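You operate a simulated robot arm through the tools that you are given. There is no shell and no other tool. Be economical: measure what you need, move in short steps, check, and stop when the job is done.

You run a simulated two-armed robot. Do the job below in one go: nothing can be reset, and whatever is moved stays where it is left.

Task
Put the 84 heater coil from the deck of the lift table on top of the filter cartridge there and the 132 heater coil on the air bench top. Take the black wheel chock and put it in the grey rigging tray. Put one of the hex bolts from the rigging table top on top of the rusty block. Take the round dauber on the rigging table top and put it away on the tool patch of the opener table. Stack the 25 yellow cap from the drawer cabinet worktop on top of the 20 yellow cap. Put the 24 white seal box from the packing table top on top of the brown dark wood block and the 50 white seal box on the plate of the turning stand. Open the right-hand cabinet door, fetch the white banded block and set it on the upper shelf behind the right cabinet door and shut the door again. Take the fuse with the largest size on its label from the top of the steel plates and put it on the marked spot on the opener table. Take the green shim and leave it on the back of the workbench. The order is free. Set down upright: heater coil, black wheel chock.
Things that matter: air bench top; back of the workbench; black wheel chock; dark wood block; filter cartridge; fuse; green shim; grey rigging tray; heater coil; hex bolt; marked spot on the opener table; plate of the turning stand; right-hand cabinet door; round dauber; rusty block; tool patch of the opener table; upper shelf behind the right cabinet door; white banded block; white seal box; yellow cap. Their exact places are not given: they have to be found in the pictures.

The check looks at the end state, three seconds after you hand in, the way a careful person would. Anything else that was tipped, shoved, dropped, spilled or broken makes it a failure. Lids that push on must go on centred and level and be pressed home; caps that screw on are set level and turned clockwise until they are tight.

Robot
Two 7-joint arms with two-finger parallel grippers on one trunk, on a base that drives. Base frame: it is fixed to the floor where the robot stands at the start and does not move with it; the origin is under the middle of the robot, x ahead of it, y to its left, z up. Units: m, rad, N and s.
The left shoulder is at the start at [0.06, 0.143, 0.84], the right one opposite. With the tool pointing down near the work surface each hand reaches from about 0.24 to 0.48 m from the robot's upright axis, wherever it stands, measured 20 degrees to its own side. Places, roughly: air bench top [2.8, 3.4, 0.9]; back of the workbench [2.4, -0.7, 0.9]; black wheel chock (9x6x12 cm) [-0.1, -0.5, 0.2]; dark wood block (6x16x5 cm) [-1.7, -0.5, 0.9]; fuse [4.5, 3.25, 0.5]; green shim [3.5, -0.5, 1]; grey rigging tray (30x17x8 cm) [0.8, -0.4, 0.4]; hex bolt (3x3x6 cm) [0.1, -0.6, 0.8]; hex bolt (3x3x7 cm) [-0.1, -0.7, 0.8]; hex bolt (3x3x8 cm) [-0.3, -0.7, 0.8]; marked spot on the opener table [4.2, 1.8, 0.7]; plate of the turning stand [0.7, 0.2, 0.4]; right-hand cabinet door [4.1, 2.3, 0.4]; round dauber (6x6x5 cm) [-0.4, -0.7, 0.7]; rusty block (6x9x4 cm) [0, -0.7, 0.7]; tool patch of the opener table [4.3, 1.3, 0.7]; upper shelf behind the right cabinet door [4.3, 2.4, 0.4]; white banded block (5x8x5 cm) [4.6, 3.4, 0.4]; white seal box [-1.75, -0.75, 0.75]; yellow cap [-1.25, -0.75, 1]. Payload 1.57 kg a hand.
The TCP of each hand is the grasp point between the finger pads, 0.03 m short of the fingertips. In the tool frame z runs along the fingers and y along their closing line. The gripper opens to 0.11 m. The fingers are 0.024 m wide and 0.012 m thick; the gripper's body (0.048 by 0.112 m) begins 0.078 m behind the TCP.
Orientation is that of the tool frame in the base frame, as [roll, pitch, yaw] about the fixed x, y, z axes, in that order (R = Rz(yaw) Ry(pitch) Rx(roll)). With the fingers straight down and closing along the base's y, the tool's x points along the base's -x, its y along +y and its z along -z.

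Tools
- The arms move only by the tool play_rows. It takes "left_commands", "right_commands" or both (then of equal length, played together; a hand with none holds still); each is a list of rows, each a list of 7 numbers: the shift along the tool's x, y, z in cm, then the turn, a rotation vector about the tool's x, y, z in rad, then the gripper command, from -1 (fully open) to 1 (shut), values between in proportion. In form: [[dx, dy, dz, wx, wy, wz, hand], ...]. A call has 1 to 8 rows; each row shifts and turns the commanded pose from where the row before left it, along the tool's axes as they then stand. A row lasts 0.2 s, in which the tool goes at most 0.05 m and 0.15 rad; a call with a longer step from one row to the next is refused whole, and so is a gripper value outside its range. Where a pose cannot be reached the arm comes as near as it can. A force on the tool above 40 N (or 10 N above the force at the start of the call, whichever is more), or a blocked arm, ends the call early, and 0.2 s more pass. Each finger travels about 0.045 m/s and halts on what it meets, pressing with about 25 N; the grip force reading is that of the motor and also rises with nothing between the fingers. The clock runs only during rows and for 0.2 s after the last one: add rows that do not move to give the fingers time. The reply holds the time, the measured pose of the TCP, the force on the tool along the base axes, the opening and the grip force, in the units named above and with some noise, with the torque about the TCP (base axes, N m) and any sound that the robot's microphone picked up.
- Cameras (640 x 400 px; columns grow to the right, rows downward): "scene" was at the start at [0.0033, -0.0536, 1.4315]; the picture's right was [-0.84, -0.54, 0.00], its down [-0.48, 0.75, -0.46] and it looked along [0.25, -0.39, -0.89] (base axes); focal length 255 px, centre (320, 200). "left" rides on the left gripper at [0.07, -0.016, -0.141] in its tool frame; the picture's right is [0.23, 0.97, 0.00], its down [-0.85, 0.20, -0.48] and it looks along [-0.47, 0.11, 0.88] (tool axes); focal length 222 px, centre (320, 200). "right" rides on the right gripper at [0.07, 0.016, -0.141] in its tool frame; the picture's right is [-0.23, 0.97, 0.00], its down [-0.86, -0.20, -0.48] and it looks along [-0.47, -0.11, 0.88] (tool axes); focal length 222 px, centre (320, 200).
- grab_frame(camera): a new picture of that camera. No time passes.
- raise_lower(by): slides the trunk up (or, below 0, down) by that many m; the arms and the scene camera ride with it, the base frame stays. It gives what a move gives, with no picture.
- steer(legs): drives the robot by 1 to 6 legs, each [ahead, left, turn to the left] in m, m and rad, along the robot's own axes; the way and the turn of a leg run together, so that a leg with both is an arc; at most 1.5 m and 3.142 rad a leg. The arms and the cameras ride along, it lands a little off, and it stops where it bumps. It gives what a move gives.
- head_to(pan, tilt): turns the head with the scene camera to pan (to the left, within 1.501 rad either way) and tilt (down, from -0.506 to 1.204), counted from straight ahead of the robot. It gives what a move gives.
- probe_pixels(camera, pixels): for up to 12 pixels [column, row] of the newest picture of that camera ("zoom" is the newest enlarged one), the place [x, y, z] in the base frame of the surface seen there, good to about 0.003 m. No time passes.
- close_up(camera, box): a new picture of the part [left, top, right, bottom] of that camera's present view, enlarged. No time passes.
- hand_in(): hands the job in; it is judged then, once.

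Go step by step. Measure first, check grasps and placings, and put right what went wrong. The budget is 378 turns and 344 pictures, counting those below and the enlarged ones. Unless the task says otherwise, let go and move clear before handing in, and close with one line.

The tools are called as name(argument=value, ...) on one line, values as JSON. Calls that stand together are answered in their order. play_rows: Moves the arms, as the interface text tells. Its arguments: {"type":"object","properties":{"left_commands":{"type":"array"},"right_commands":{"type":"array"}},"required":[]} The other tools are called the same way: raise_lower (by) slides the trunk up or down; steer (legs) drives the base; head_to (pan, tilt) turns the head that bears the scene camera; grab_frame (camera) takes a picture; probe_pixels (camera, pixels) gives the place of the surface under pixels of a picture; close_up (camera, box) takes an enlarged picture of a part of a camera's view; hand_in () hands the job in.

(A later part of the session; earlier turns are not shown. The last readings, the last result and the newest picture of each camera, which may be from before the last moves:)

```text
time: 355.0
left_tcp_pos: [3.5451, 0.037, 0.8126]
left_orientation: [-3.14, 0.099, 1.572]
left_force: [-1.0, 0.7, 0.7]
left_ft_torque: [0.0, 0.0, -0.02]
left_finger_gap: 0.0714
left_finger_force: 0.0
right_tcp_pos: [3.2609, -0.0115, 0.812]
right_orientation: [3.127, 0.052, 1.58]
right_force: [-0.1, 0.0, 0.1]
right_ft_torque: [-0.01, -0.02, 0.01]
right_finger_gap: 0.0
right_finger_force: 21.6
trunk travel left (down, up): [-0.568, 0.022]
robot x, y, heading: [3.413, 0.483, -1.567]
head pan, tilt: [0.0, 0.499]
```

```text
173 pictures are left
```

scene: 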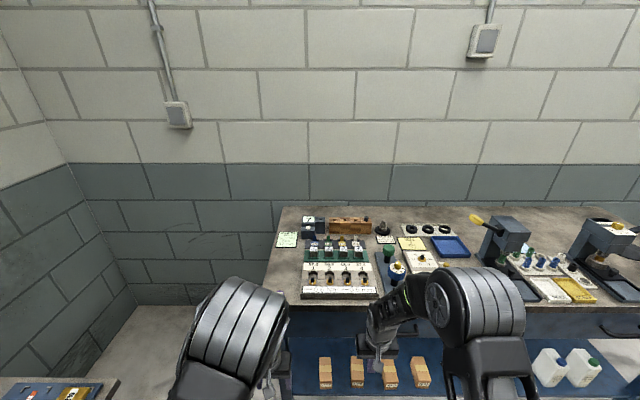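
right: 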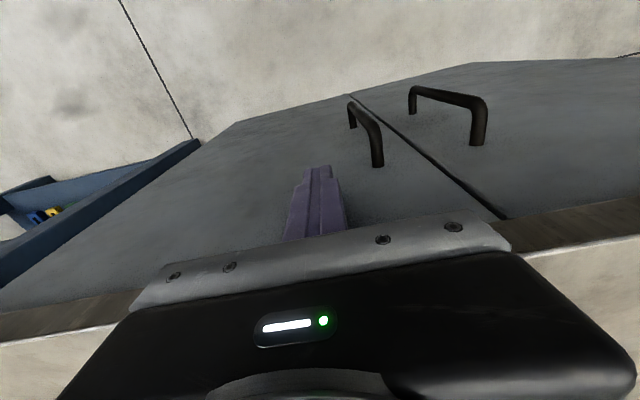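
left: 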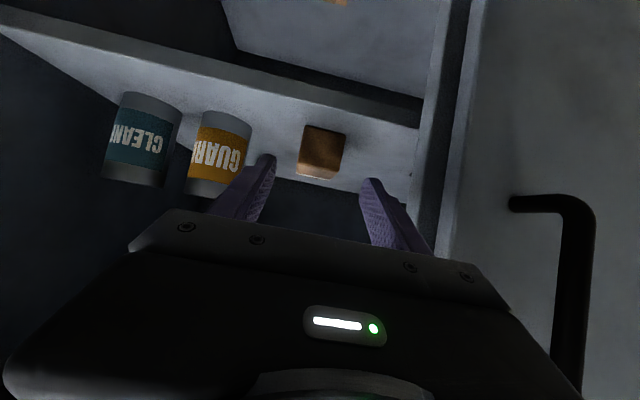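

close_up(camera="scene", box=[260, 195, 470, 315])

close_up(camera="scene", box=[440, 190, 640, 310])

```text
3.05 times, centred on (365, 255) of scene
```

zoom: 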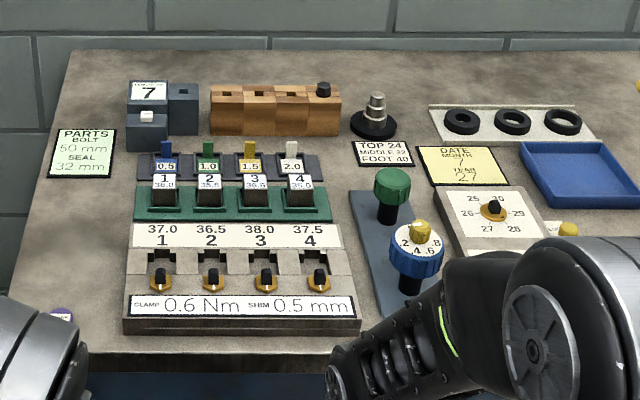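

```text
3.20 times, centred on (540, 250) of scene
```

zoom: 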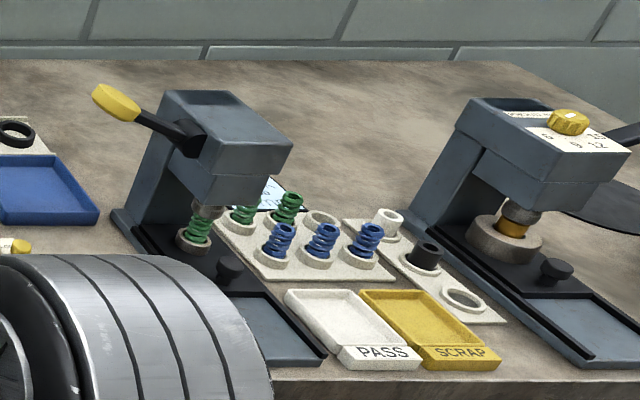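

The green shim (tag 1.0) stands in the shim holder. Raise both hands above bench level, then drive closer.

play_rows(left_commands=[[1, 0, -4.7, 0, 0.05, 0, -1], [0, 0, -4.8, 0, 0.05, 0, -1], [0, 0, -4.8, 0, 0, 0, -1], [0, 0, -4.8, 0, 0, 0, -1], [0, 0, -4.8, 0, 0, 0, -1], [0, 0, -4.8, 0, 0, 0, -1]], right_commands=[[1, 0, -4.7, 0, 0.05, 0, 0], [0, 0, -4.8, 0, 0, 0, 0], [0, 0, -4.8, 0, 0, 0, 0], [0, 0, -4.8, 0, 0, 0, 0], [0, 0, -4.8, 0, 0, 0, 0], [0, 0, -4.8, 0, 0, 0, 0]])

steer(legs=[[0.33, 0, 0]])

head_to(pan=0, tilt=0.8)

grab_frame(camera="scene")

grab_frame(camera="left")

```text
time: 356.4
left_tcp_pos: [3.5463, 0.0532, 1.098]
left_orientation: [-3.141, 0.0, 1.575]
left_force: [-0.5, 0.6, -0.1]
left_ft_torque: [-0.03, -0.02, 0.0]
left_finger_gap: 0.11
left_finger_force: 0.0
right_tcp_pos: [3.259, 0.0029, 1.102]
right_orientation: [3.127, 0.003, 1.581]
right_force: [-0.2, 0.2, 0.1]
right_ft_torque: [-0.01, 0.01, 0.03]
right_finger_gap: 0.055
right_finger_force: 0.1
trunk travel left (down, up): [-0.568, 0.022]
robot x, y, heading: [3.4139, 0.4836, -1.572]
head pan, tilt: [0.0, 0.499]
```

```text
time: 358.6
left_tcp_pos: [3.5484, -0.279, 1.0978]
left_orientation: [-3.139, -0.002, 1.571]
left_force: [0.3, 0.0, -0.7]
left_ft_torque: [0.05, -0.02, -0.02]
left_finger_gap: 0.11
left_finger_force: 0.1
right_tcp_pos: [3.261, -0.33, 1.0989]
right_orientation: [3.129, 0.003, 1.579]
right_force: [0.2, -0.6, 0.2]
right_ft_torque: [0.01, 0.0, 0.02]
right_finger_gap: 0.055
right_finger_force: 0.0
trunk travel left (down, up): [-0.568, 0.022]
robot x, y, heading: [3.4128, 0.1528, -1.562]
head pan, tilt: [0.0, 0.499]
```

```text
time: 359.4
left_tcp_pos: [3.5487, -0.2788, 1.0975]
left_orientation: [-3.139, -0.002, 1.57]
left_force: [-0.3, -0.4, 0.3]
left_ft_torque: [0.01, 0.01, -0.02]
left_finger_gap: 0.11
left_finger_force: 0.1
right_tcp_pos: [3.2605, -0.3286, 1.0992]
right_orientation: [3.127, 0.003, 1.58]
right_force: [0.3, -0.3, -0.6]
right_ft_torque: [-0.04, 0.0, 0.01]
right_finger_gap: 0.055
right_finger_force: 0.0
trunk travel left (down, up): [-0.568, 0.022]
robot x, y, heading: [3.4152, 0.1534, -1.566]
head pan, tilt: [0.0, 0.799]
```

```text
170 pictures are left
```

scene: 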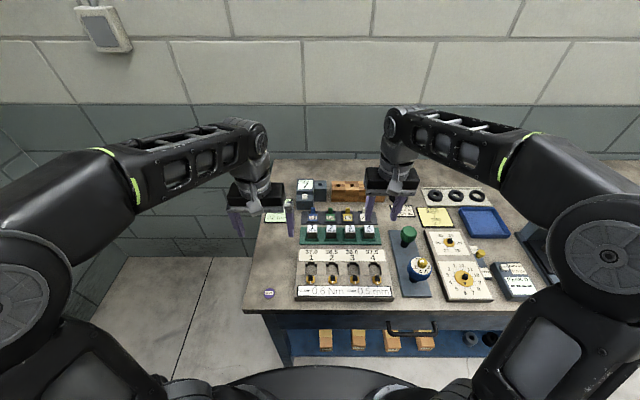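

```text
169 pictures are left
```

left: 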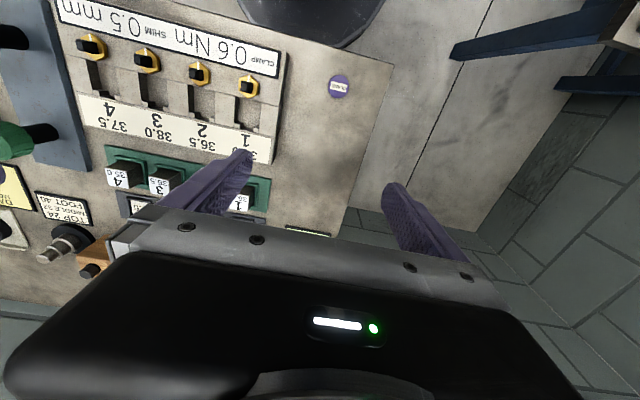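

close_up(camera="scene", box=[285, 195, 395, 265])

probe_pixels(camera="zoom", pixels=[[190, 105], [193, 118], [268, 110], [345, 110], [105, 115], [200, 140], [260, 140], [150, 200], [320, 90], [120, 70], [195, 95]])

```text
5.71 times, centred on (340, 230) of scene
```

zoom: 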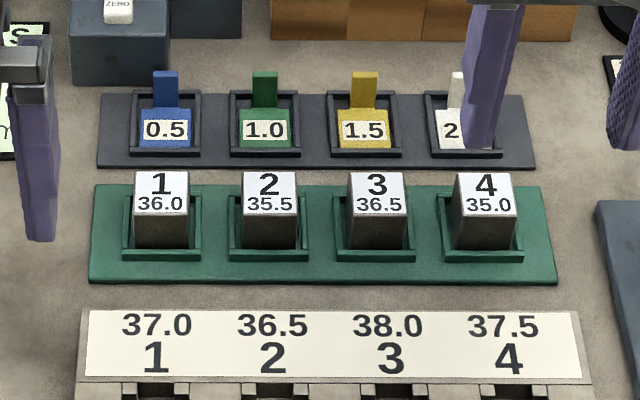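

```text
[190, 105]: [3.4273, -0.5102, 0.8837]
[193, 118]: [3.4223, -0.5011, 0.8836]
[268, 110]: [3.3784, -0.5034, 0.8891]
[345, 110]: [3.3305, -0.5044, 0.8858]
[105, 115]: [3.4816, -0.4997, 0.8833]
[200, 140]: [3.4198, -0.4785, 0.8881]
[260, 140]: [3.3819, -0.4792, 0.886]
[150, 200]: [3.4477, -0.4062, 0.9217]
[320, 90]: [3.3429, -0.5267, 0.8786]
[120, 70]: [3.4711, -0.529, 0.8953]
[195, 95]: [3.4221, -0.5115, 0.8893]
```

probe_pixels(camera="zoom", pixels=[[265, 75], [265, 90], [265, 103], [255, 90], [275, 90], [265, 130], [243, 120], [290, 120], [232, 100], [298, 95], [166, 80], [363, 82]])

play_rows(left_commands=[[0, -4, 0, 0, 0, 0, -1], [0, -4, 0, 0, 0, 0, -1]], right_commands=[[0, -4, 0, 0, 0, 0, 0], [0, -4, 0, 0, 0, 0, 0]])

grab_frame(camera="left")

```text
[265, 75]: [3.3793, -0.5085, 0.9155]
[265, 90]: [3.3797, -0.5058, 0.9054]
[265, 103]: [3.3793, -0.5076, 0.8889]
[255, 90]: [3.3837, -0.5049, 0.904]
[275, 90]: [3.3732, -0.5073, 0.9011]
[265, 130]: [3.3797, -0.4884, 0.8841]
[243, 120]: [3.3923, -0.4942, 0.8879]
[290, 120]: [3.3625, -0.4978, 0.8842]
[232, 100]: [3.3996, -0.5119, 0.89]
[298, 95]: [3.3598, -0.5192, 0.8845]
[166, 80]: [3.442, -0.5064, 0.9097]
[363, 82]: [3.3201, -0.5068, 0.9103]
```

```text
time: 360.0
left_tcp_pos: [3.4687, -0.2782, 1.0989]
left_orientation: [-3.14, 0.0, 1.573]
left_force: [-1.1, 0.6, 0.2]
left_ft_torque: [-0.03, -0.04, 0.04]
left_finger_gap: 0.11
left_finger_force: 0.1
right_tcp_pos: [3.1791, -0.331, 1.099]
right_orientation: [3.127, 0.004, 1.581]
right_force: [0.3, -0.1, -0.6]
right_ft_torque: [0.01, -0.03, -0.02]
right_finger_gap: 0.055
right_finger_force: 0.0
trunk travel left (down, up): [-0.568, 0.022]
robot x, y, heading: [3.4153, 0.1508, -1.567]
head pan, tilt: [0.0, 0.799]
```

```text
167 pictures are left
```

left: 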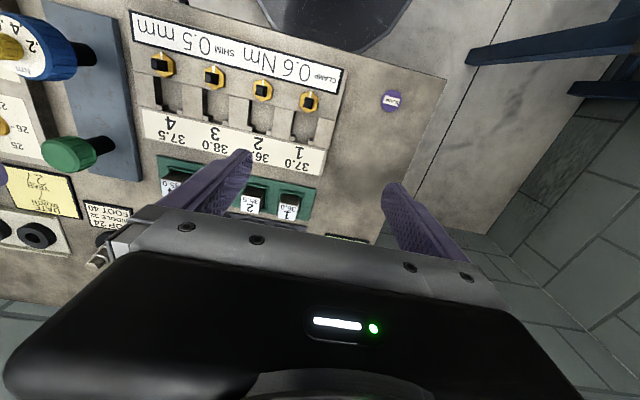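

Green tab: x≈3.379, y≈-0.507, z up to 0.918. Drive 7 cm closer and move the right hand over it.

steer(legs=[[0.07, 0, 0]])

play_rows(right_commands=[[-2.14, 4, 1, 0, 0, 0, 0.2], [-2.14, 4, 1, 0, 0, 0, 0.2], [-2.14, 4, 1, 0, 0, 0, 0.2], [-2.14, 4, 1, 0, 0, 0, 0.2], [-2.14, 4, 1, 0, 0, 0, 0.2], [0, 0, 0, 0, 0, 0, 0.2]], left_commands=[[2, 4, -1, 0, 0, 0, -1], [2, 4, 0, 0, 0, 0, -1], [0, 4, 0, 0, 0, 0, -1], [0, 0, 0, 0, 0, 0, -1], [0, 0, 0, 0, 0, 0, -1], [0, 0, 0, 0, 0, 0, -1]])

grab_frame(camera="right")

```text
time: 361.0
left_tcp_pos: [3.4692, -0.3489, 1.0991]
left_orientation: [-3.138, 0.0, 1.571]
left_force: [0.6, 0.0, -0.3]
left_ft_torque: [0.01, -0.02, -0.04]
left_finger_gap: 0.1102
left_finger_force: 0.1
right_tcp_pos: [3.1801, -0.4016, 1.0981]
right_orientation: [3.127, 0.002, 1.58]
right_force: [-0.3, -0.9, 0.2]
right_ft_torque: [0.04, 0.02, 0.0]
right_finger_gap: 0.0549
right_finger_force: 0.0
trunk travel left (down, up): [-0.568, 0.022]
robot x, y, heading: [3.4116, 0.0808, -1.564]
head pan, tilt: [0.0, 0.799]
```

```text
time: 362.4
left_tcp_pos: [3.5897, -0.3062, 1.1085]
left_orientation: [3.141, 0.0, 1.571]
left_force: [-0.3, 1.1, -1.1]
left_ft_torque: [0.01, -0.01, 0.0]
left_finger_gap: 0.1103
left_finger_force: 0.1
right_tcp_pos: [3.3813, -0.5054, 1.0531]
right_orientation: [3.126, 0.003, 1.579]
right_force: [-0.1, 0.4, -0.9]
right_ft_torque: [0.02, -0.06, -0.02]
right_finger_gap: 0.044
right_finger_force: 0.1
trunk travel left (down, up): [-0.568, 0.022]
robot x, y, heading: [3.4133, 0.0814, -1.568]
head pan, tilt: [0.0, 0.799]
```

```text
166 pictures are left
```

right: 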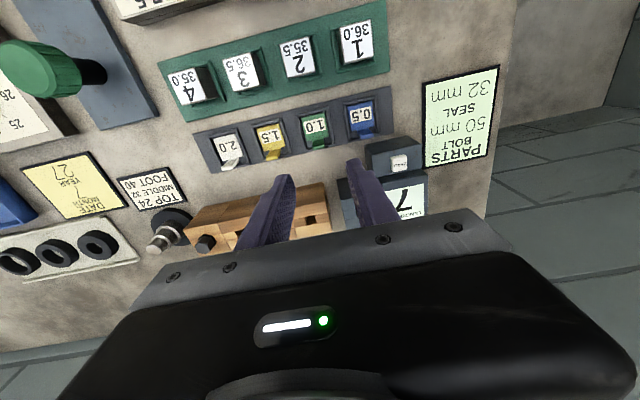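

probe_pixels(camera="right", pixels=[[318, 138], [320, 145], [313, 140], [326, 141], [372, 160], [370, 185], [352, 200], [310, 210], [330, 190]])

close_up(camera="right", box=[250, 95, 440, 225])

```text
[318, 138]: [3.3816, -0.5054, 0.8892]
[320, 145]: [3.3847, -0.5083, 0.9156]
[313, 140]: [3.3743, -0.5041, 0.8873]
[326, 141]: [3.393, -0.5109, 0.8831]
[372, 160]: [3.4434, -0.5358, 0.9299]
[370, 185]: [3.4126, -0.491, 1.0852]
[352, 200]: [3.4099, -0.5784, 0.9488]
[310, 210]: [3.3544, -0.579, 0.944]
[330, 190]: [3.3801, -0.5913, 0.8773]
```

```text
3.08 times, centred on (345, 160) of right
```

zoom: 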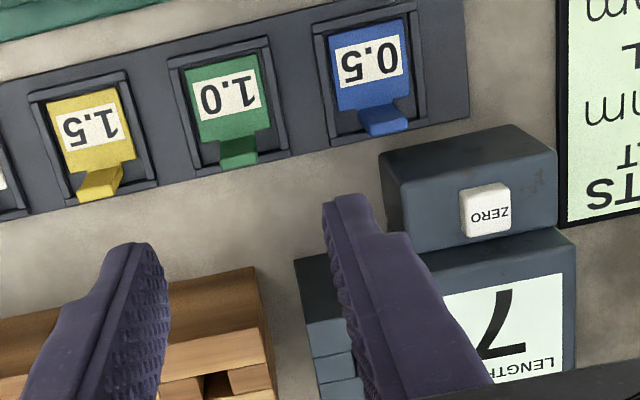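

Clear. Descend to z≈0.925 and close on the green tab.

play_rows(right_commands=[[-0.25, -0.1, 4.3, 0, 0, 0, 0.2], [0, 0, 4.3, 0, 0, 0, 0.2], [0, 0, 4.2, 0, 0, 0, 0.2], [0, 0, 0, 0, 0, 0, 0.2]])

grab_frame(camera="right")

```text
time: 363.4
left_tcp_pos: [3.5905, -0.3077, 1.1092]
left_orientation: [-3.142, 0.0, 1.57]
left_force: [0.4, 0.6, -0.5]
left_ft_torque: [0.0, -0.03, 0.02]
left_finger_gap: 0.1098
left_finger_force: 0.2
right_tcp_pos: [3.3842, -0.5079, 0.9231]
right_orientation: [3.128, 0.003, 1.58]
right_force: [0.3, 0.2, 0.3]
right_ft_torque: [-0.03, 0.02, -0.02]
right_finger_gap: 0.0439
right_finger_force: 0.0
trunk travel left (down, up): [-0.568, 0.022]
robot x, y, heading: [3.4151, 0.0857, -1.566]
head pan, tilt: [0.0, 0.799]
```

```text
164 pictures are left
```

right: 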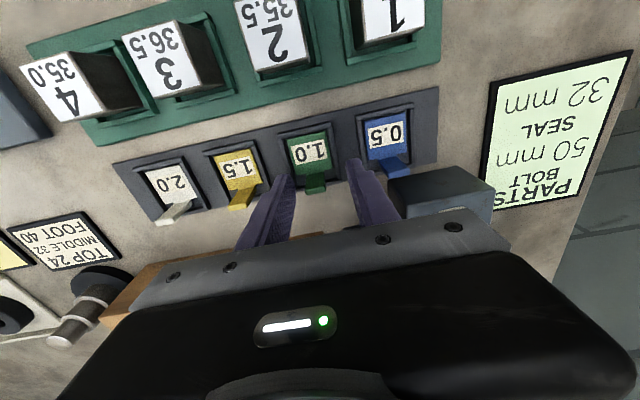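

play_rows(right_commands=[[0, -0.4, 0, 0, 0, 0, 0.2], [0, 0, 0, 0, 0, 0, 1], [0, 0, 0, 0, 0, 0, 1], [0, 0, 0, 0, 0, 0, 1], [0, 0, 0, 0, 0, 0, 1], [0, 0, -2, 0, 0, 0, 1], [0, 0, -4, 0, 0, 0, 1], [0, 0, -4, 0, 0, 0, 1]])

grab_frame(camera="right")

```text
time: 365.2
left_tcp_pos: [3.5901, -0.3072, 1.1081]
left_orientation: [-3.139, -0.001, 1.573]
left_force: [0.5, 0.7, 0.4]
left_ft_torque: [0.01, 0.01, 0.02]
left_finger_gap: 0.1101
left_finger_force: 0.0
right_tcp_pos: [3.3777, -0.5093, 1.0234]
right_orientation: [3.129, 0.002, 1.581]
right_force: [-0.4, -0.3, 0.3]
right_ft_torque: [0.01, -0.02, 0.0]
right_finger_gap: 0.014
right_finger_force: 25.3
trunk travel left (down, up): [-0.568, 0.022]
robot x, y, heading: [3.4151, 0.0826, -1.563]
head pan, tilt: [0.0, 0.799]
```

```text
163 pictures are left
```

right: 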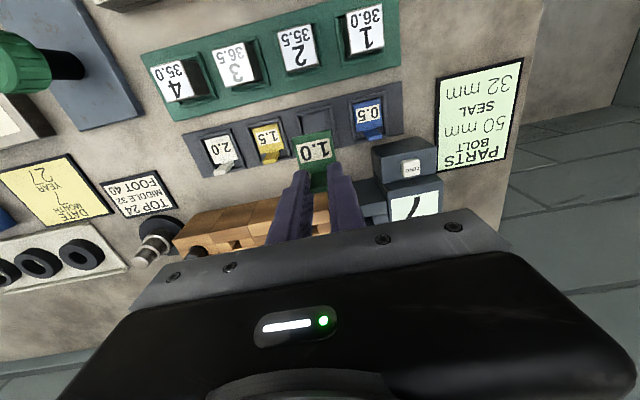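

Shim held. Back off and slide along the bench to x≈2.45 to view its back area.

play_rows(right_commands=[[0, 0, -4, 0, 0, 0, 1], [3, 0, -3, 0, 0, 0, 1], [4.5, 0, 0, 0, 0, 0, 1], [4.5, 0, 0, 0, 0, 0, 1]])

steer(legs=[[-0.42, 0, 0], [0, -0.95, 0]])

head_to(pan=0, tilt=0.6)

grab_frame(camera="scene")

```text
time: 366.2
left_tcp_pos: [3.5903, -0.3067, 1.1083]
left_orientation: [-3.14, 0.001, 1.572]
left_force: [0.0, 0.4, 0.6]
left_ft_torque: [0.0, -0.03, 0.01]
left_finger_gap: 0.11
left_finger_force: 0.0
right_tcp_pos: [3.3748, -0.3871, 1.0933]
right_orientation: [3.127, 0.003, 1.58]
right_force: [-0.5, -0.2, -1.0]
right_ft_torque: [-0.03, 0.0, -0.04]
right_finger_gap: 0.0143
right_finger_force: 25.0
trunk travel left (down, up): [-0.568, 0.022]
robot x, y, heading: [3.414, 0.0815, -1.573]
head pan, tilt: [0.0, 0.799]
```

```text
time: 373.4
left_tcp_pos: [2.6219, 0.1189, 1.1076]
left_orientation: [-3.141, 0.0, 1.564]
left_force: [-0.6, -0.6, 0.2]
left_ft_torque: [0.01, -0.03, -0.02]
left_finger_gap: 0.11
left_finger_force: 0.0
right_tcp_pos: [2.4074, 0.0386, 1.092]
right_orientation: [3.127, 0.004, 1.572]
right_force: [-0.7, -0.3, -0.1]
right_ft_torque: [-0.01, -0.03, 0.0]
right_finger_gap: 0.0144
right_finger_force: 25.0
trunk travel left (down, up): [-0.568, 0.022]
robot x, y, heading: [2.4479, 0.5125, -1.578]
head pan, tilt: [0.0, 0.799]
```

```text
time: 374.2
left_tcp_pos: [2.621, 0.1177, 1.1081]
left_orientation: [-3.14, -0.001, 1.563]
left_force: [-0.9, 0.1, -0.1]
left_ft_torque: [0.03, 0.02, 0.0]
left_finger_gap: 0.1103
left_finger_force: 0.1
right_tcp_pos: [2.4072, 0.0394, 1.0929]
right_orientation: [3.127, 0.004, 1.572]
right_force: [-0.2, -0.5, -0.3]
right_ft_torque: [0.02, 0.04, 0.0]
right_finger_gap: 0.0143
right_finger_force: 25.3
trunk travel left (down, up): [-0.568, 0.022]
robot x, y, heading: [2.451, 0.508, -1.572]
head pan, tilt: [0.0, 0.6]
```

```text
162 pictures are left
```

scene: 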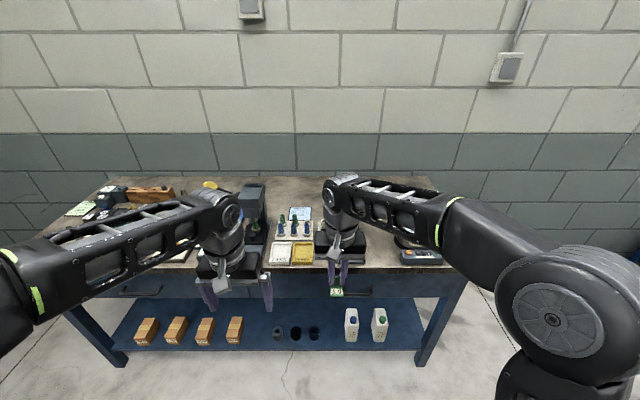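

probe_pixels(camera="scene", pixels=[[300, 190], [280, 182], [300, 177], [350, 177], [420, 190], [400, 180], [280, 200], [300, 208], [255, 190], [370, 180], [295, 225], [310, 200]])

close_up(camera="scene", box=[180, 165, 460, 275])

grab_frame(camera="right")

```text
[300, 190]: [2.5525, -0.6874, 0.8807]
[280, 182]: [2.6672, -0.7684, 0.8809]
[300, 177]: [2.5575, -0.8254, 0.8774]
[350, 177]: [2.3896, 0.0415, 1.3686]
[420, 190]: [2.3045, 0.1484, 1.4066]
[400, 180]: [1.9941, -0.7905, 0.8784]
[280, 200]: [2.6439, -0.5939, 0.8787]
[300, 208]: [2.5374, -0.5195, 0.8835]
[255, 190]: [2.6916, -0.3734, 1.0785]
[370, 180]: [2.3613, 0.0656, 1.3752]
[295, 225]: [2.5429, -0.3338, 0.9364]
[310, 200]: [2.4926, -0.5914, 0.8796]
```

```text
2.29 times, centred on (320, 220) of scene
```

zoom: 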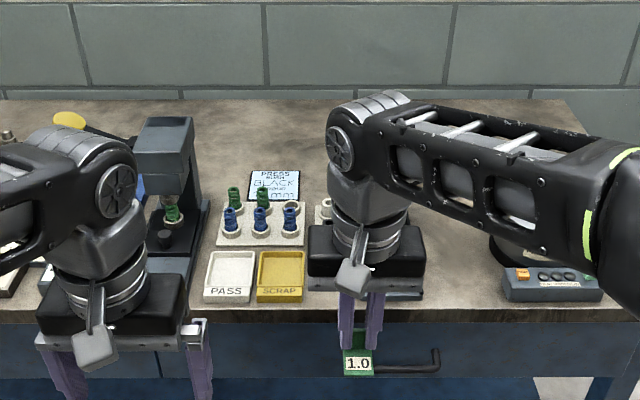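

```text
160 pictures are left
```

right: 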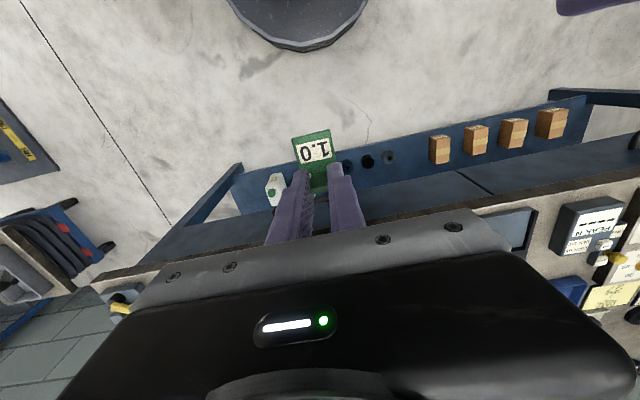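

The back strip (y≈-0.55…-0.85, z 0.88) is free between x≈2.0 and 2.65. Tuck the left hand and drive in.

play_rows(left_commands=[[4, 0, -2.5, 0, 0, 0, -1], [4, 0, -2.5, 0, 0, 0, -1], [4, 0, -2.5, 0, 0, 0, -1], [4, 0, -2.5, 0, 0, 0, -1]])

steer(legs=[[0.2, 0.12, 0], [0.235, 0, 0]])

grab_frame(camera="right")

grab_frame(camera="scene")

```text
time: 375.2
left_tcp_pos: [2.6238, 0.2092, 1.1527]
left_orientation: [-3.139, 0.001, 1.563]
left_force: [0.6, -0.3, -0.4]
left_ft_torque: [-0.06, -0.01, -0.02]
left_finger_gap: 0.11
left_finger_force: 0.1
left hand out of reach, approached as far as the arm can: row 2, 3, 4
right_tcp_pos: [2.4079, 0.04, 1.0937]
right_orientation: [3.129, 0.004, 1.571]
right_force: [0.0, 0.0, 1.0]
right_ft_torque: [-0.03, -0.01, 0.01]
right_finger_gap: 0.0143
right_finger_force: 25.2
trunk travel left (down, up): [-0.568, 0.022]
robot x, y, heading: [2.4472, 0.5094, -1.571]
head pan, tilt: [0.0, 0.6]
```

```text
time: 378.4
left_tcp_pos: [2.7424, -0.224, 1.1538]
left_orientation: [-3.14, 0.001, 1.564]
left_force: [0.8, 0.5, 0.1]
left_ft_torque: [-0.02, -0.02, -0.03]
left_finger_gap: 0.1101
left_finger_force: 0.1
right_tcp_pos: [2.5244, -0.3921, 1.0929]
right_orientation: [3.128, 0.004, 1.57]
right_force: [-0.9, 0.7, 0.4]
right_ft_torque: [-0.02, -0.01, 0.02]
right_finger_gap: 0.0145
right_finger_force: 24.9
trunk travel left (down, up): [-0.568, 0.022]
robot x, y, heading: [2.5698, 0.0808, -1.574]
head pan, tilt: [0.0, 0.6]
stopped in leg 2: the robot was blocked; the commanded pose is now the measured one
```

```text
159 pictures are left
```

right: 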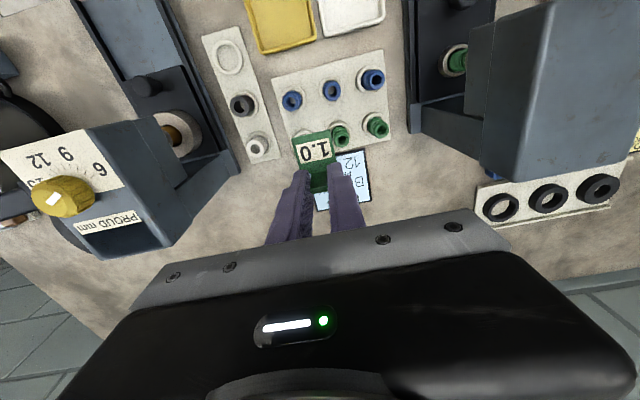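

```text
158 pictures are left
```

scene: 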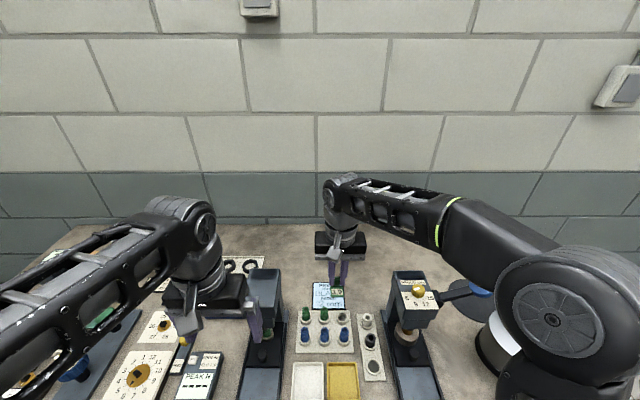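

Base touches the bench front; fine. Tilt the right hand forward while reaching toward the back.

play_rows(right_commands=[[-3.5, -0.6, 0.3, 0, -0.13, 0, 1], [-3.5, -0.6, 0.8, 0, -0.13, 0, 1], [-3.3, -0.6, 1.3, 0, -0.13, 0, 1], [-3.2, -0.6, 1.8, 0, -0.13, 0, 1], [-3, -0.6, 2.2, 0, -0.13, 0, 1], [0, 0, 0, 0, 0, 0, 1]])

grab_frame(camera="right")

grab_frame(camera="scene")

```text
time: 379.8
left_tcp_pos: [2.7401, -0.2246, 1.1531]
left_orientation: [-3.138, -0.001, 1.563]
left_force: [-0.3, 0.3, -0.2]
left_ft_torque: [0.02, 0.02, -0.01]
left_finger_gap: 0.1099
left_finger_force: 0.1
right_tcp_pos: [2.4942, -0.5717, 1.0708]
right_orientation: [3.124, 0.654, 1.56]
right_force: [-0.9, 0.2, -0.1]
right_ft_torque: [-0.02, 0.03, -0.02]
right_finger_gap: 0.0143
right_finger_force: 25.5
trunk travel left (down, up): [-0.568, 0.022]
robot x, y, heading: [2.5712, 0.0819, -1.579]
head pan, tilt: [0.0, 0.6]
```

```text
157 pictures are left
```

right: 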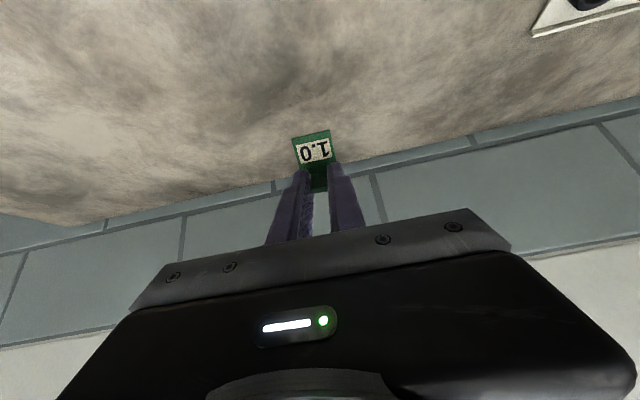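

```text
156 pictures are left
```

scene: 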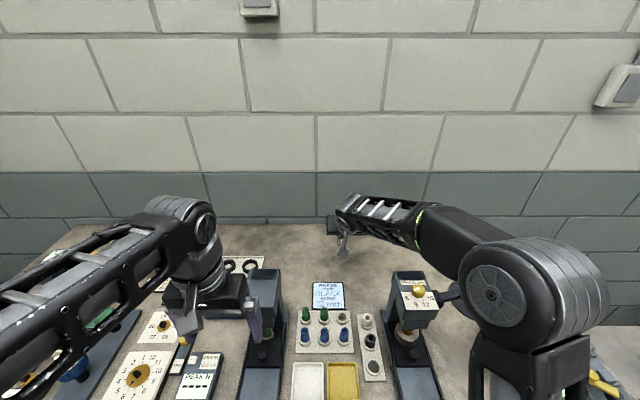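

Move along the tool axis down to near the surface at y≈-0.67.

play_rows(right_commands=[[0, 0, 4, 0, 0, 0, 1], [0, 0, 4, 0, 0, 0, 1], [0, 0, 4, 0, 0, 0, 1], [0, 0, 3.2, 0, 0, 0, 1], [0, 0, 0, 0, 0, 0, 1]])

grab_frame(camera="right")

```text
time: 381.0
left_tcp_pos: [2.7419, -0.2242, 1.1517]
left_orientation: [-3.14, 0.0, 1.562]
left_force: [0.2, 0.1, 0.8]
left_ft_torque: [0.02, -0.03, 0.01]
left_finger_gap: 0.1101
left_finger_force: 0.0
right_tcp_pos: [2.4949, -0.6646, 0.9528]
right_orientation: [3.124, 0.654, 1.558]
right_force: [-0.7, 0.1, -1.4]
right_ft_torque: [0.0, -0.02, -0.02]
right_finger_gap: 0.0144
right_finger_force: 24.8
trunk travel left (down, up): [-0.568, 0.022]
robot x, y, heading: [2.5712, 0.0796, -1.575]
head pan, tilt: [0.0, 0.6]
```

```text
155 pictures are left
```

right: 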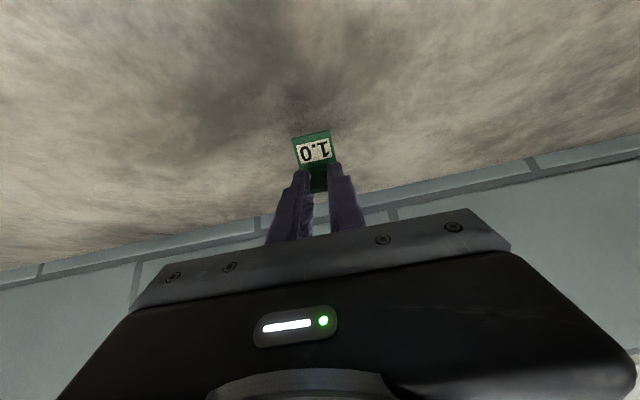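

Reach is comfortable; try reducing the tilt so the shim sits flatter.

play_rows(right_commands=[[0, 0, 0, 0, 0.1, 0, 1], [0, 0, 0, 0, 0.1, 0, 1], [0, 0, 0, 0, 0.1, 0, 1], [0, 0, 0, 0, 0.1, 0, 1]])

```text
time: 382.0
left_tcp_pos: [2.7412, -0.2251, 1.1531]
left_orientation: [-3.141, -0.003, 1.561]
left_force: [1.1, -0.1, -0.1]
left_ft_torque: [0.0, 0.0, 0.02]
left_finger_gap: 0.11
left_finger_force: 0.0
right_tcp_pos: [2.4964, -0.663, 0.9514]
right_orientation: [3.127, 0.249, 1.567]
right_force: [0.4, -1.3, 0.5]
right_ft_torque: [0.05, -0.01, 0.02]
right_finger_gap: 0.0144
right_finger_force: 25.1
trunk travel left (down, up): [-0.568, 0.022]
robot x, y, heading: [2.5672, 0.0772, -1.58]
head pan, tilt: [0.0, 0.6]
```

It works; go to fully vertical and lower.

play_rows(right_commands=[[0, 0, 0, 0, 0.12, 0, 1], [0, 0, 0, 0, 0.13, 0, 1], [0, 0, 1.5, 0, 0, 0, 1], [0, 0, 0.5, 0, 0, 0, 1], [0, 0, 0.3, 0, 0, 0, 1]])

grab_frame(camera="right")

```text
time: 383.2
left_tcp_pos: [2.7419, -0.2235, 1.1526]
left_orientation: [-3.139, 0.0, 1.564]
left_force: [0.3, 0.1, 0.9]
left_ft_torque: [0.02, 0.01, -0.01]
left_finger_gap: 0.1101
left_finger_force: 0.2
right_tcp_pos: [2.4967, -0.6394, 0.9243]
right_orientation: [3.128, 0.127, 1.569]
right_force: [-0.4, 0.2, 3.2]
right_ft_torque: [0.14, 0.06, -0.01]
right_finger_gap: 0.0143
right_finger_force: 25.6
right hand out of reach, approached as far as the arm can: row 1, 2
trunk travel left (down, up): [-0.568, 0.022]
robot x, y, heading: [2.5697, 0.0808, -1.572]
head pan, tilt: [0.0, 0.6]
```

```text
154 pictures are left
```

right: 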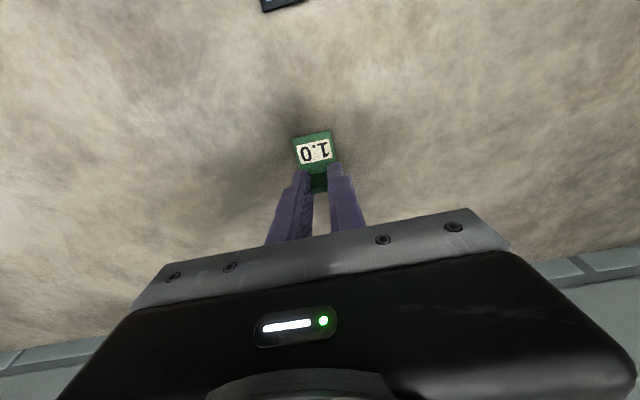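

Contact at y=-0.64; I'd rather be 2–3 cm further back. Lift, shift with a little tilt, lower.

play_rows(right_commands=[[0, 0, -1.5, 0, 0, 0, 1], [-1.5, 0, 0.2, 0, -0.12, 0, 1], [-1.5, 0, 0.4, 0, 0, 0, 1], [0, 0, 0, 0, 0, 0, 1]])

```text
time: 384.2
left_tcp_pos: [2.74, -0.2246, 1.1538]
left_orientation: [-3.138, 0.0, 1.563]
left_force: [1.4, 0.6, 0.8]
left_ft_torque: [-0.02, 0.01, 0.0]
left_finger_gap: 0.1101
left_finger_force: 0.0
right_tcp_pos: [2.4959, -0.668, 0.9382]
right_orientation: [3.128, 0.247, 1.566]
right_force: [0.2, -0.2, 0.0]
right_ft_torque: [0.0, 0.0, -0.05]
right_finger_gap: 0.0142
right_finger_force: 24.5
trunk travel left (down, up): [-0.568, 0.022]
robot x, y, heading: [2.5692, 0.079, -1.573]
head pan, tilt: [0.0, 0.6]
```

play_rows(right_commands=[[0.1, 0, 0.4, 0, 0, 0, 1], [0.05, 0, 0.2, 0, 0, 0, 1], [0.05, 0, 0.2, 0, 0, 0, 1], [0.05, 0, 0.2, 0, 0, 0, 1]])

```text
time: 385.2
left_tcp_pos: [2.7422, -0.2239, 1.1527]
left_orientation: [-3.142, 0.0, 1.563]
left_force: [-0.4, 0.3, -0.4]
left_ft_torque: [-0.04, 0.0, 0.01]
left_finger_gap: 0.1101
left_finger_force: 0.1
right_tcp_pos: [2.4973, -0.6677, 0.9282]
right_orientation: [3.129, 0.248, 1.565]
right_force: [0.4, -0.3, -0.2]
right_ft_torque: [0.03, -0.01, -0.01]
right_finger_gap: 0.0146
right_finger_force: 25.4
trunk travel left (down, up): [-0.568, 0.022]
robot x, y, heading: [2.5687, 0.0814, -1.574]
head pan, tilt: [0.0, 0.6]
```

play_rows(right_commands=[[0.03, 0, 0.12, 0, 0, 0, 1], [0.03, 0, 0.12, 0, 0, 0, 1], [0.03, 0, 0.12, 0, 0, 0, 1], [0.03, 0, 0.12, 0, 0, 0, 1]])

```text
time: 386.2
left_tcp_pos: [2.7418, -0.2245, 1.1535]
left_orientation: [-3.139, -0.001, 1.562]
left_force: [-0.2, -0.6, 0.0]
left_ft_torque: [0.01, 0.04, 0.02]
left_finger_gap: 0.1095
left_finger_force: 0.1
right_tcp_pos: [2.4972, -0.6677, 0.9273]
right_orientation: [3.128, 0.252, 1.565]
right_force: [-0.3, -2.8, 16.0]
right_ft_torque: [0.26, 0.13, -0.02]
right_finger_gap: 0.0146
right_finger_force: 25.1
trunk travel left (down, up): [-0.568, 0.022]
robot x, y, heading: [2.5677, 0.0757, -1.576]
head pan, tilt: [0.0, 0.6]
```

Contact. Open slowly and withdraw along the tool axis.

play_rows(right_commands=[[0, 0, -0.1, 0, 0, 0, 0.7], [0, 0, 0, 0, 0, 0, 0.5], [0, 0, 0, 0, 0, 0, 0.3], [0, 0, 0, 0, 0, 0, 0.3], [0, 0, -2.5, 0, 0, 0, 0.3], [0, 0, -4.5, 0, 0, 0, 0.3], [1, 0, -4.5, 0, 0, 0, 0.3]])

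grab_frame(camera="right")

```text
time: 387.8
left_tcp_pos: [2.7416, -0.2239, 1.1532]
left_orientation: [-3.139, 0.0, 1.563]
left_force: [-0.3, -0.2, -0.2]
left_ft_torque: [-0.06, -0.03, 0.02]
left_finger_gap: 0.1098
left_finger_force: 0.1
right_tcp_pos: [2.4941, -0.6277, 1.0347]
right_orientation: [3.127, 0.248, 1.567]
right_force: [-0.6, 1.2, 0.4]
right_ft_torque: [-0.03, 0.02, -0.03]
right_finger_gap: 0.0387
right_finger_force: 0.1
trunk travel left (down, up): [-0.568, 0.022]
robot x, y, heading: [2.5674, 0.0798, -1.572]
head pan, tilt: [0.0, 0.6]
```

```text
153 pictures are left
```

right: 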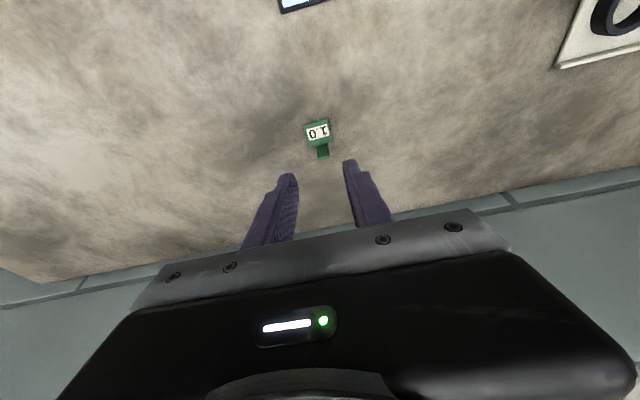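

Shim lies on the back of the bench. Now travel to the drawer cabinet / packing table side.

play_rows(right_commands=[[2, 0, -4, 0, 0.1, 0, 0.3], [4, 0, -2, 0, 0.1, 0, 0.3], [4.5, 0, 0, 0, 0.05, 0, 0], [4.5, 0, 0, 0, 0, 0, 0]])

steer(legs=[[-0.75, 0, 0], [0, -1.3, 0], [0, -1.3, 0], [0, -1.15, 0]])

head_to(pan=0, tilt=0.6)

grab_frame(camera="scene")

```text
time: 388.8
left_tcp_pos: [2.7399, -0.2236, 1.1529]
left_orientation: [-3.138, 0.002, 1.561]
left_force: [0.5, 0.2, -0.2]
left_ft_torque: [0.0, 0.01, 0.01]
left_finger_gap: 0.11
left_finger_force: 0.1
right_tcp_pos: [2.4939, -0.4892, 1.0675]
right_orientation: [3.129, 0.051, 1.569]
right_force: [0.1, -0.5, 0.0]
right_ft_torque: [-0.04, 0.02, -0.02]
right_finger_gap: 0.055
right_finger_force: 0.1
right hand out of reach, approached as far as the arm can: row 2
trunk travel left (down, up): [-0.568, 0.022]
robot x, y, heading: [2.5667, 0.0805, -1.573]
head pan, tilt: [0.0, 0.6]
```

```text
time: 410.6
left_tcp_pos: [-1.018, 0.4891, 1.1539]
left_orientation: [-3.14, -0.002, 1.562]
left_force: [-0.7, 0.9, -0.2]
left_ft_torque: [-0.02, 0.01, -0.05]
left_finger_gap: 0.1103
left_finger_force: 0.1
right_tcp_pos: [-1.2653, 0.223, 1.0675]
right_orientation: [3.128, 0.05, 1.568]
right_force: [0.2, 0.2, -0.6]
right_ft_torque: [-0.02, 0.0, -0.02]
right_finger_gap: 0.0552
right_finger_force: 0.0
trunk travel left (down, up): [-0.568, 0.022]
robot x, y, heading: [-1.1908, 0.7945, -1.575]
head pan, tilt: [0.0, 0.6]
```

```text
time: 411.2
left_tcp_pos: [-1.0198, 0.489, 1.1529]
left_orientation: [-3.14, -0.001, 1.561]
left_force: [0.4, 0.5, 0.2]
left_ft_torque: [-0.04, 0.0, 0.01]
left_finger_gap: 0.1099
left_finger_force: 0.1
right_tcp_pos: [-1.2668, 0.2244, 1.0677]
right_orientation: [3.126, 0.05, 1.568]
right_force: [0.2, 0.3, -0.2]
right_ft_torque: [0.03, 0.02, -0.01]
right_finger_gap: 0.0549
right_finger_force: 0.0
trunk travel left (down, up): [-0.568, 0.022]
robot x, y, heading: [-1.1924, 0.7905, -1.575]
head pan, tilt: [0.0, 0.6]
```

```text
152 pictures are left
```

scene: 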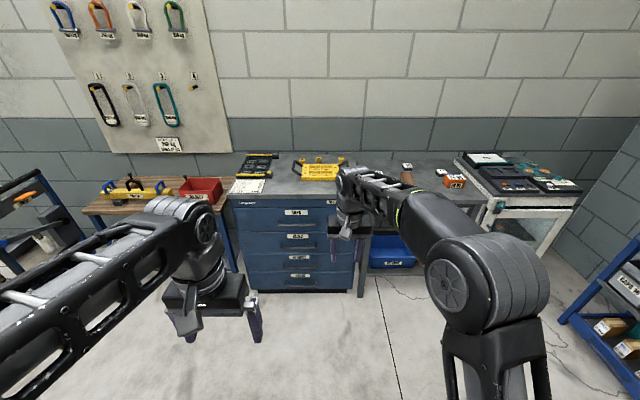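

close_up(camera="scene", box=[225, 140, 405, 240])

close_up(camera="scene", box=[390, 140, 600, 260])

probe_pixels(camera="scene", pixels=[[300, 203], [240, 200], [450, 185], [408, 170], [440, 172], [500, 205], [540, 205], [430, 190], [280, 250], [345, 260], [470, 165], [530, 168]])

```text
3.56 times, centred on (315, 190) of scene
```

zoom: 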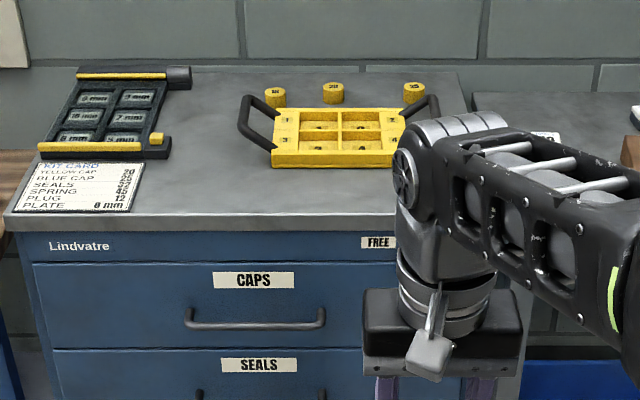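

```text
3.05 times, centred on (495, 200) of scene
```

zoom: 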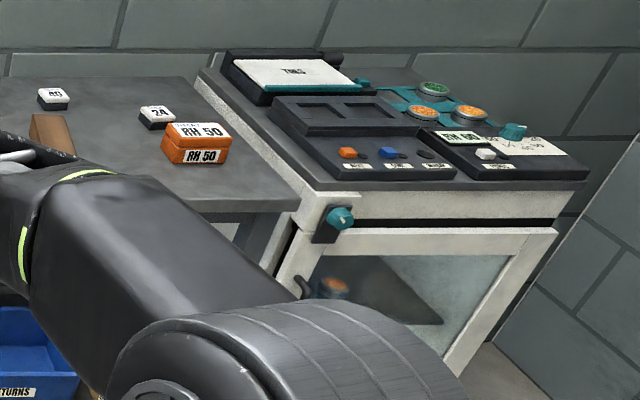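

```text
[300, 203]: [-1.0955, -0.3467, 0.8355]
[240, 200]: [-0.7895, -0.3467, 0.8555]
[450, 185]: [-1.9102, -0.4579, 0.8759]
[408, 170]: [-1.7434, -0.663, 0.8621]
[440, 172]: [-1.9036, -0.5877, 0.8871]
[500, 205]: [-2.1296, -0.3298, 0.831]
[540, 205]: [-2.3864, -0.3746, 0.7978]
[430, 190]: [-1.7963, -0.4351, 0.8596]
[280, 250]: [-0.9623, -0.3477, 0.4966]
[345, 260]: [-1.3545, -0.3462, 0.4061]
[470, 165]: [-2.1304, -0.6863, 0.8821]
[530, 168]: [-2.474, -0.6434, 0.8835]
```

Three yellow caps stand at the back of the drawer cabinet's top; seal boxes (24, 50?) on the packing table. Drive to the drawer cabinet.

steer(legs=[[0.7, 0, 0]])

head_to(pan=0, tilt=0.75)

grab_frame(camera="scene")

grab_frame(camera="right")

```text
time: 415.0
left_tcp_pos: [-1.0125, -0.2024, 1.1529]
left_orientation: [-3.14, -0.002, 1.576]
left_force: [0.3, -0.2, -0.5]
left_ft_torque: [0.02, -0.02, -0.01]
left_finger_gap: 0.11
left_finger_force: 0.1
right_tcp_pos: [-1.254, -0.4718, 1.0669]
right_orientation: [3.129, 0.049, 1.584]
right_force: [-0.2, 0.0, -0.2]
right_ft_torque: [-0.01, 0.03, 0.0]
right_finger_gap: 0.055
right_finger_force: 0.1
trunk travel left (down, up): [-0.568, 0.022]
robot x, y, heading: [-1.1869, 0.0988, -1.564]
head pan, tilt: [0.0, 0.6]
```

```text
time: 415.7
left_tcp_pos: [-1.0112, -0.2013, 1.1537]
left_orientation: [-3.14, 0.0, 1.576]
left_force: [0.5, -0.9, 0.2]
left_ft_torque: [0.03, 0.03, -0.01]
left_finger_gap: 0.1101
left_finger_force: 0.0
right_tcp_pos: [-1.2548, -0.4717, 1.0679]
right_orientation: [3.126, 0.051, 1.582]
right_force: [-0.8, -0.2, 0.5]
right_ft_torque: [-0.03, 0.01, -0.04]
right_finger_gap: 0.0551
right_finger_force: 0.0
trunk travel left (down, up): [-0.568, 0.022]
robot x, y, heading: [-1.1892, 0.1003, -1.561]
head pan, tilt: [0.0, 0.75]
```

```text
149 pictures are left
```

scene: 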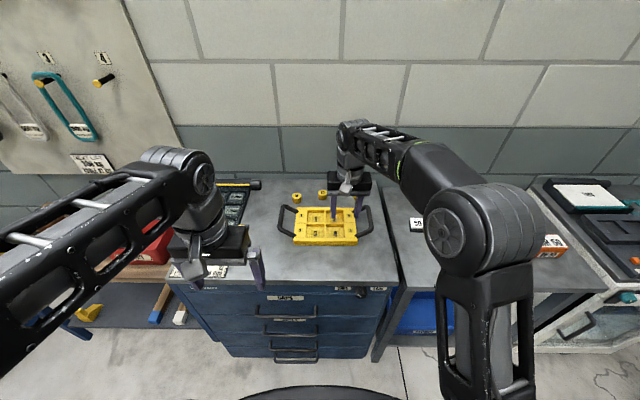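

```text
148 pictures are left
```

right: 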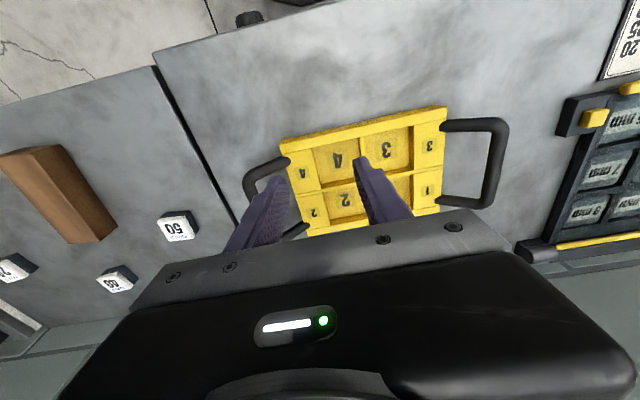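

Move the right hand back to expose the caps.

play_rows(right_commands=[[4.5, -1, -1, 0, 0, 0, 0], [4.5, -1, -1, 0, 0, 0, 0], [4.5, -1, -1, 0, 0, 0, 0]])

close_up(camera="scene", box=[270, 165, 400, 250])

probe_pixels(camera="zoom", pixels=[[132, 150], [262, 140], [395, 135], [132, 165], [262, 160], [200, 230], [80, 230], [300, 270], [440, 230]])

```text
time: 416.5
left_tcp_pos: [-1.0128, -0.2013, 1.1541]
left_orientation: [-3.14, 0.0, 1.579]
left_force: [-0.4, 0.9, -0.9]
left_ft_torque: [-0.02, -0.01, 0.0]
left_finger_gap: 0.1101
left_finger_force: 0.1
right_tcp_pos: [-1.2869, -0.3343, 1.0905]
right_orientation: [3.128, 0.052, 1.584]
right_force: [0.1, -0.3, -0.4]
right_ft_torque: [0.0, 0.0, 0.01]
right_finger_gap: 0.0551
right_finger_force: 0.0
trunk travel left (down, up): [-0.568, 0.022]
robot x, y, heading: [-1.1892, 0.0994, -1.562]
head pan, tilt: [0.0, 0.75]
```

```text
4.71 times, centred on (335, 208) of scene
```

zoom: 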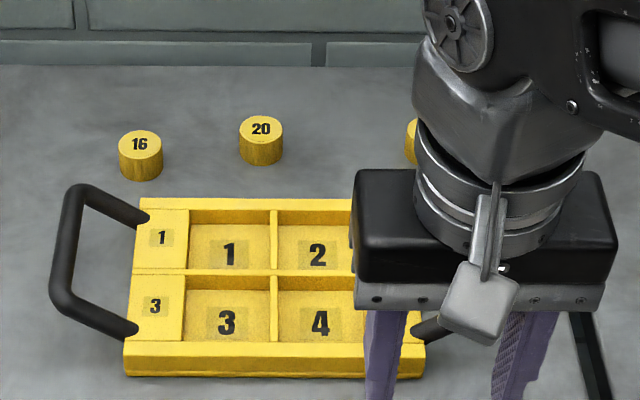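

```text
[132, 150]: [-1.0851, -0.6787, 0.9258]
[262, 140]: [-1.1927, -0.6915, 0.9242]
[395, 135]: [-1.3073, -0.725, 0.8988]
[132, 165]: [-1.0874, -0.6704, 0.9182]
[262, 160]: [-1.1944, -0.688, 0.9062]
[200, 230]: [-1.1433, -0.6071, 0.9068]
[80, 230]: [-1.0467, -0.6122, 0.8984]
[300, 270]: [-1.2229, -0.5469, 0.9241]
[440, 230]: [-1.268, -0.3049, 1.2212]
```

grab_frame(camera="scene")

probe_pixels(camera="scene", pixels=[[290, 316], [290, 333], [295, 361], [290, 347], [280, 300], [355, 194], [356, 190]])

close_up(camera="scene", box=[170, 270, 400, 385])

```text
146 pictures are left
```

scene: 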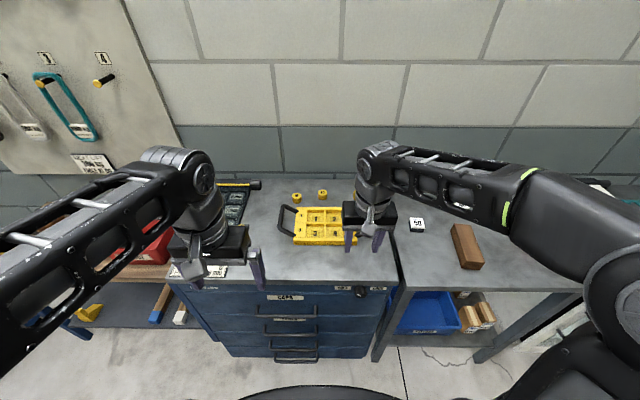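

```text
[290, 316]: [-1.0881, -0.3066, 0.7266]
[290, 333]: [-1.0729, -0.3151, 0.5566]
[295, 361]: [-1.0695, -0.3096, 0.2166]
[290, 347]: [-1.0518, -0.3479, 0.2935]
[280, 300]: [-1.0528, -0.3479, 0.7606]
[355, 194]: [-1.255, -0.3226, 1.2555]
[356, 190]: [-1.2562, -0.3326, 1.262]
```

```text
2.78 times, centred on (285, 328) of scene
```

zoom: 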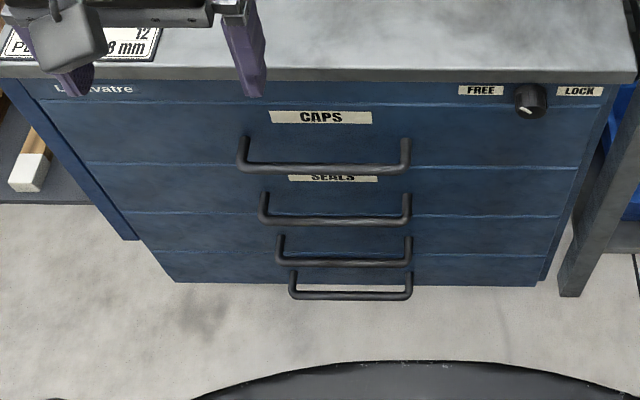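

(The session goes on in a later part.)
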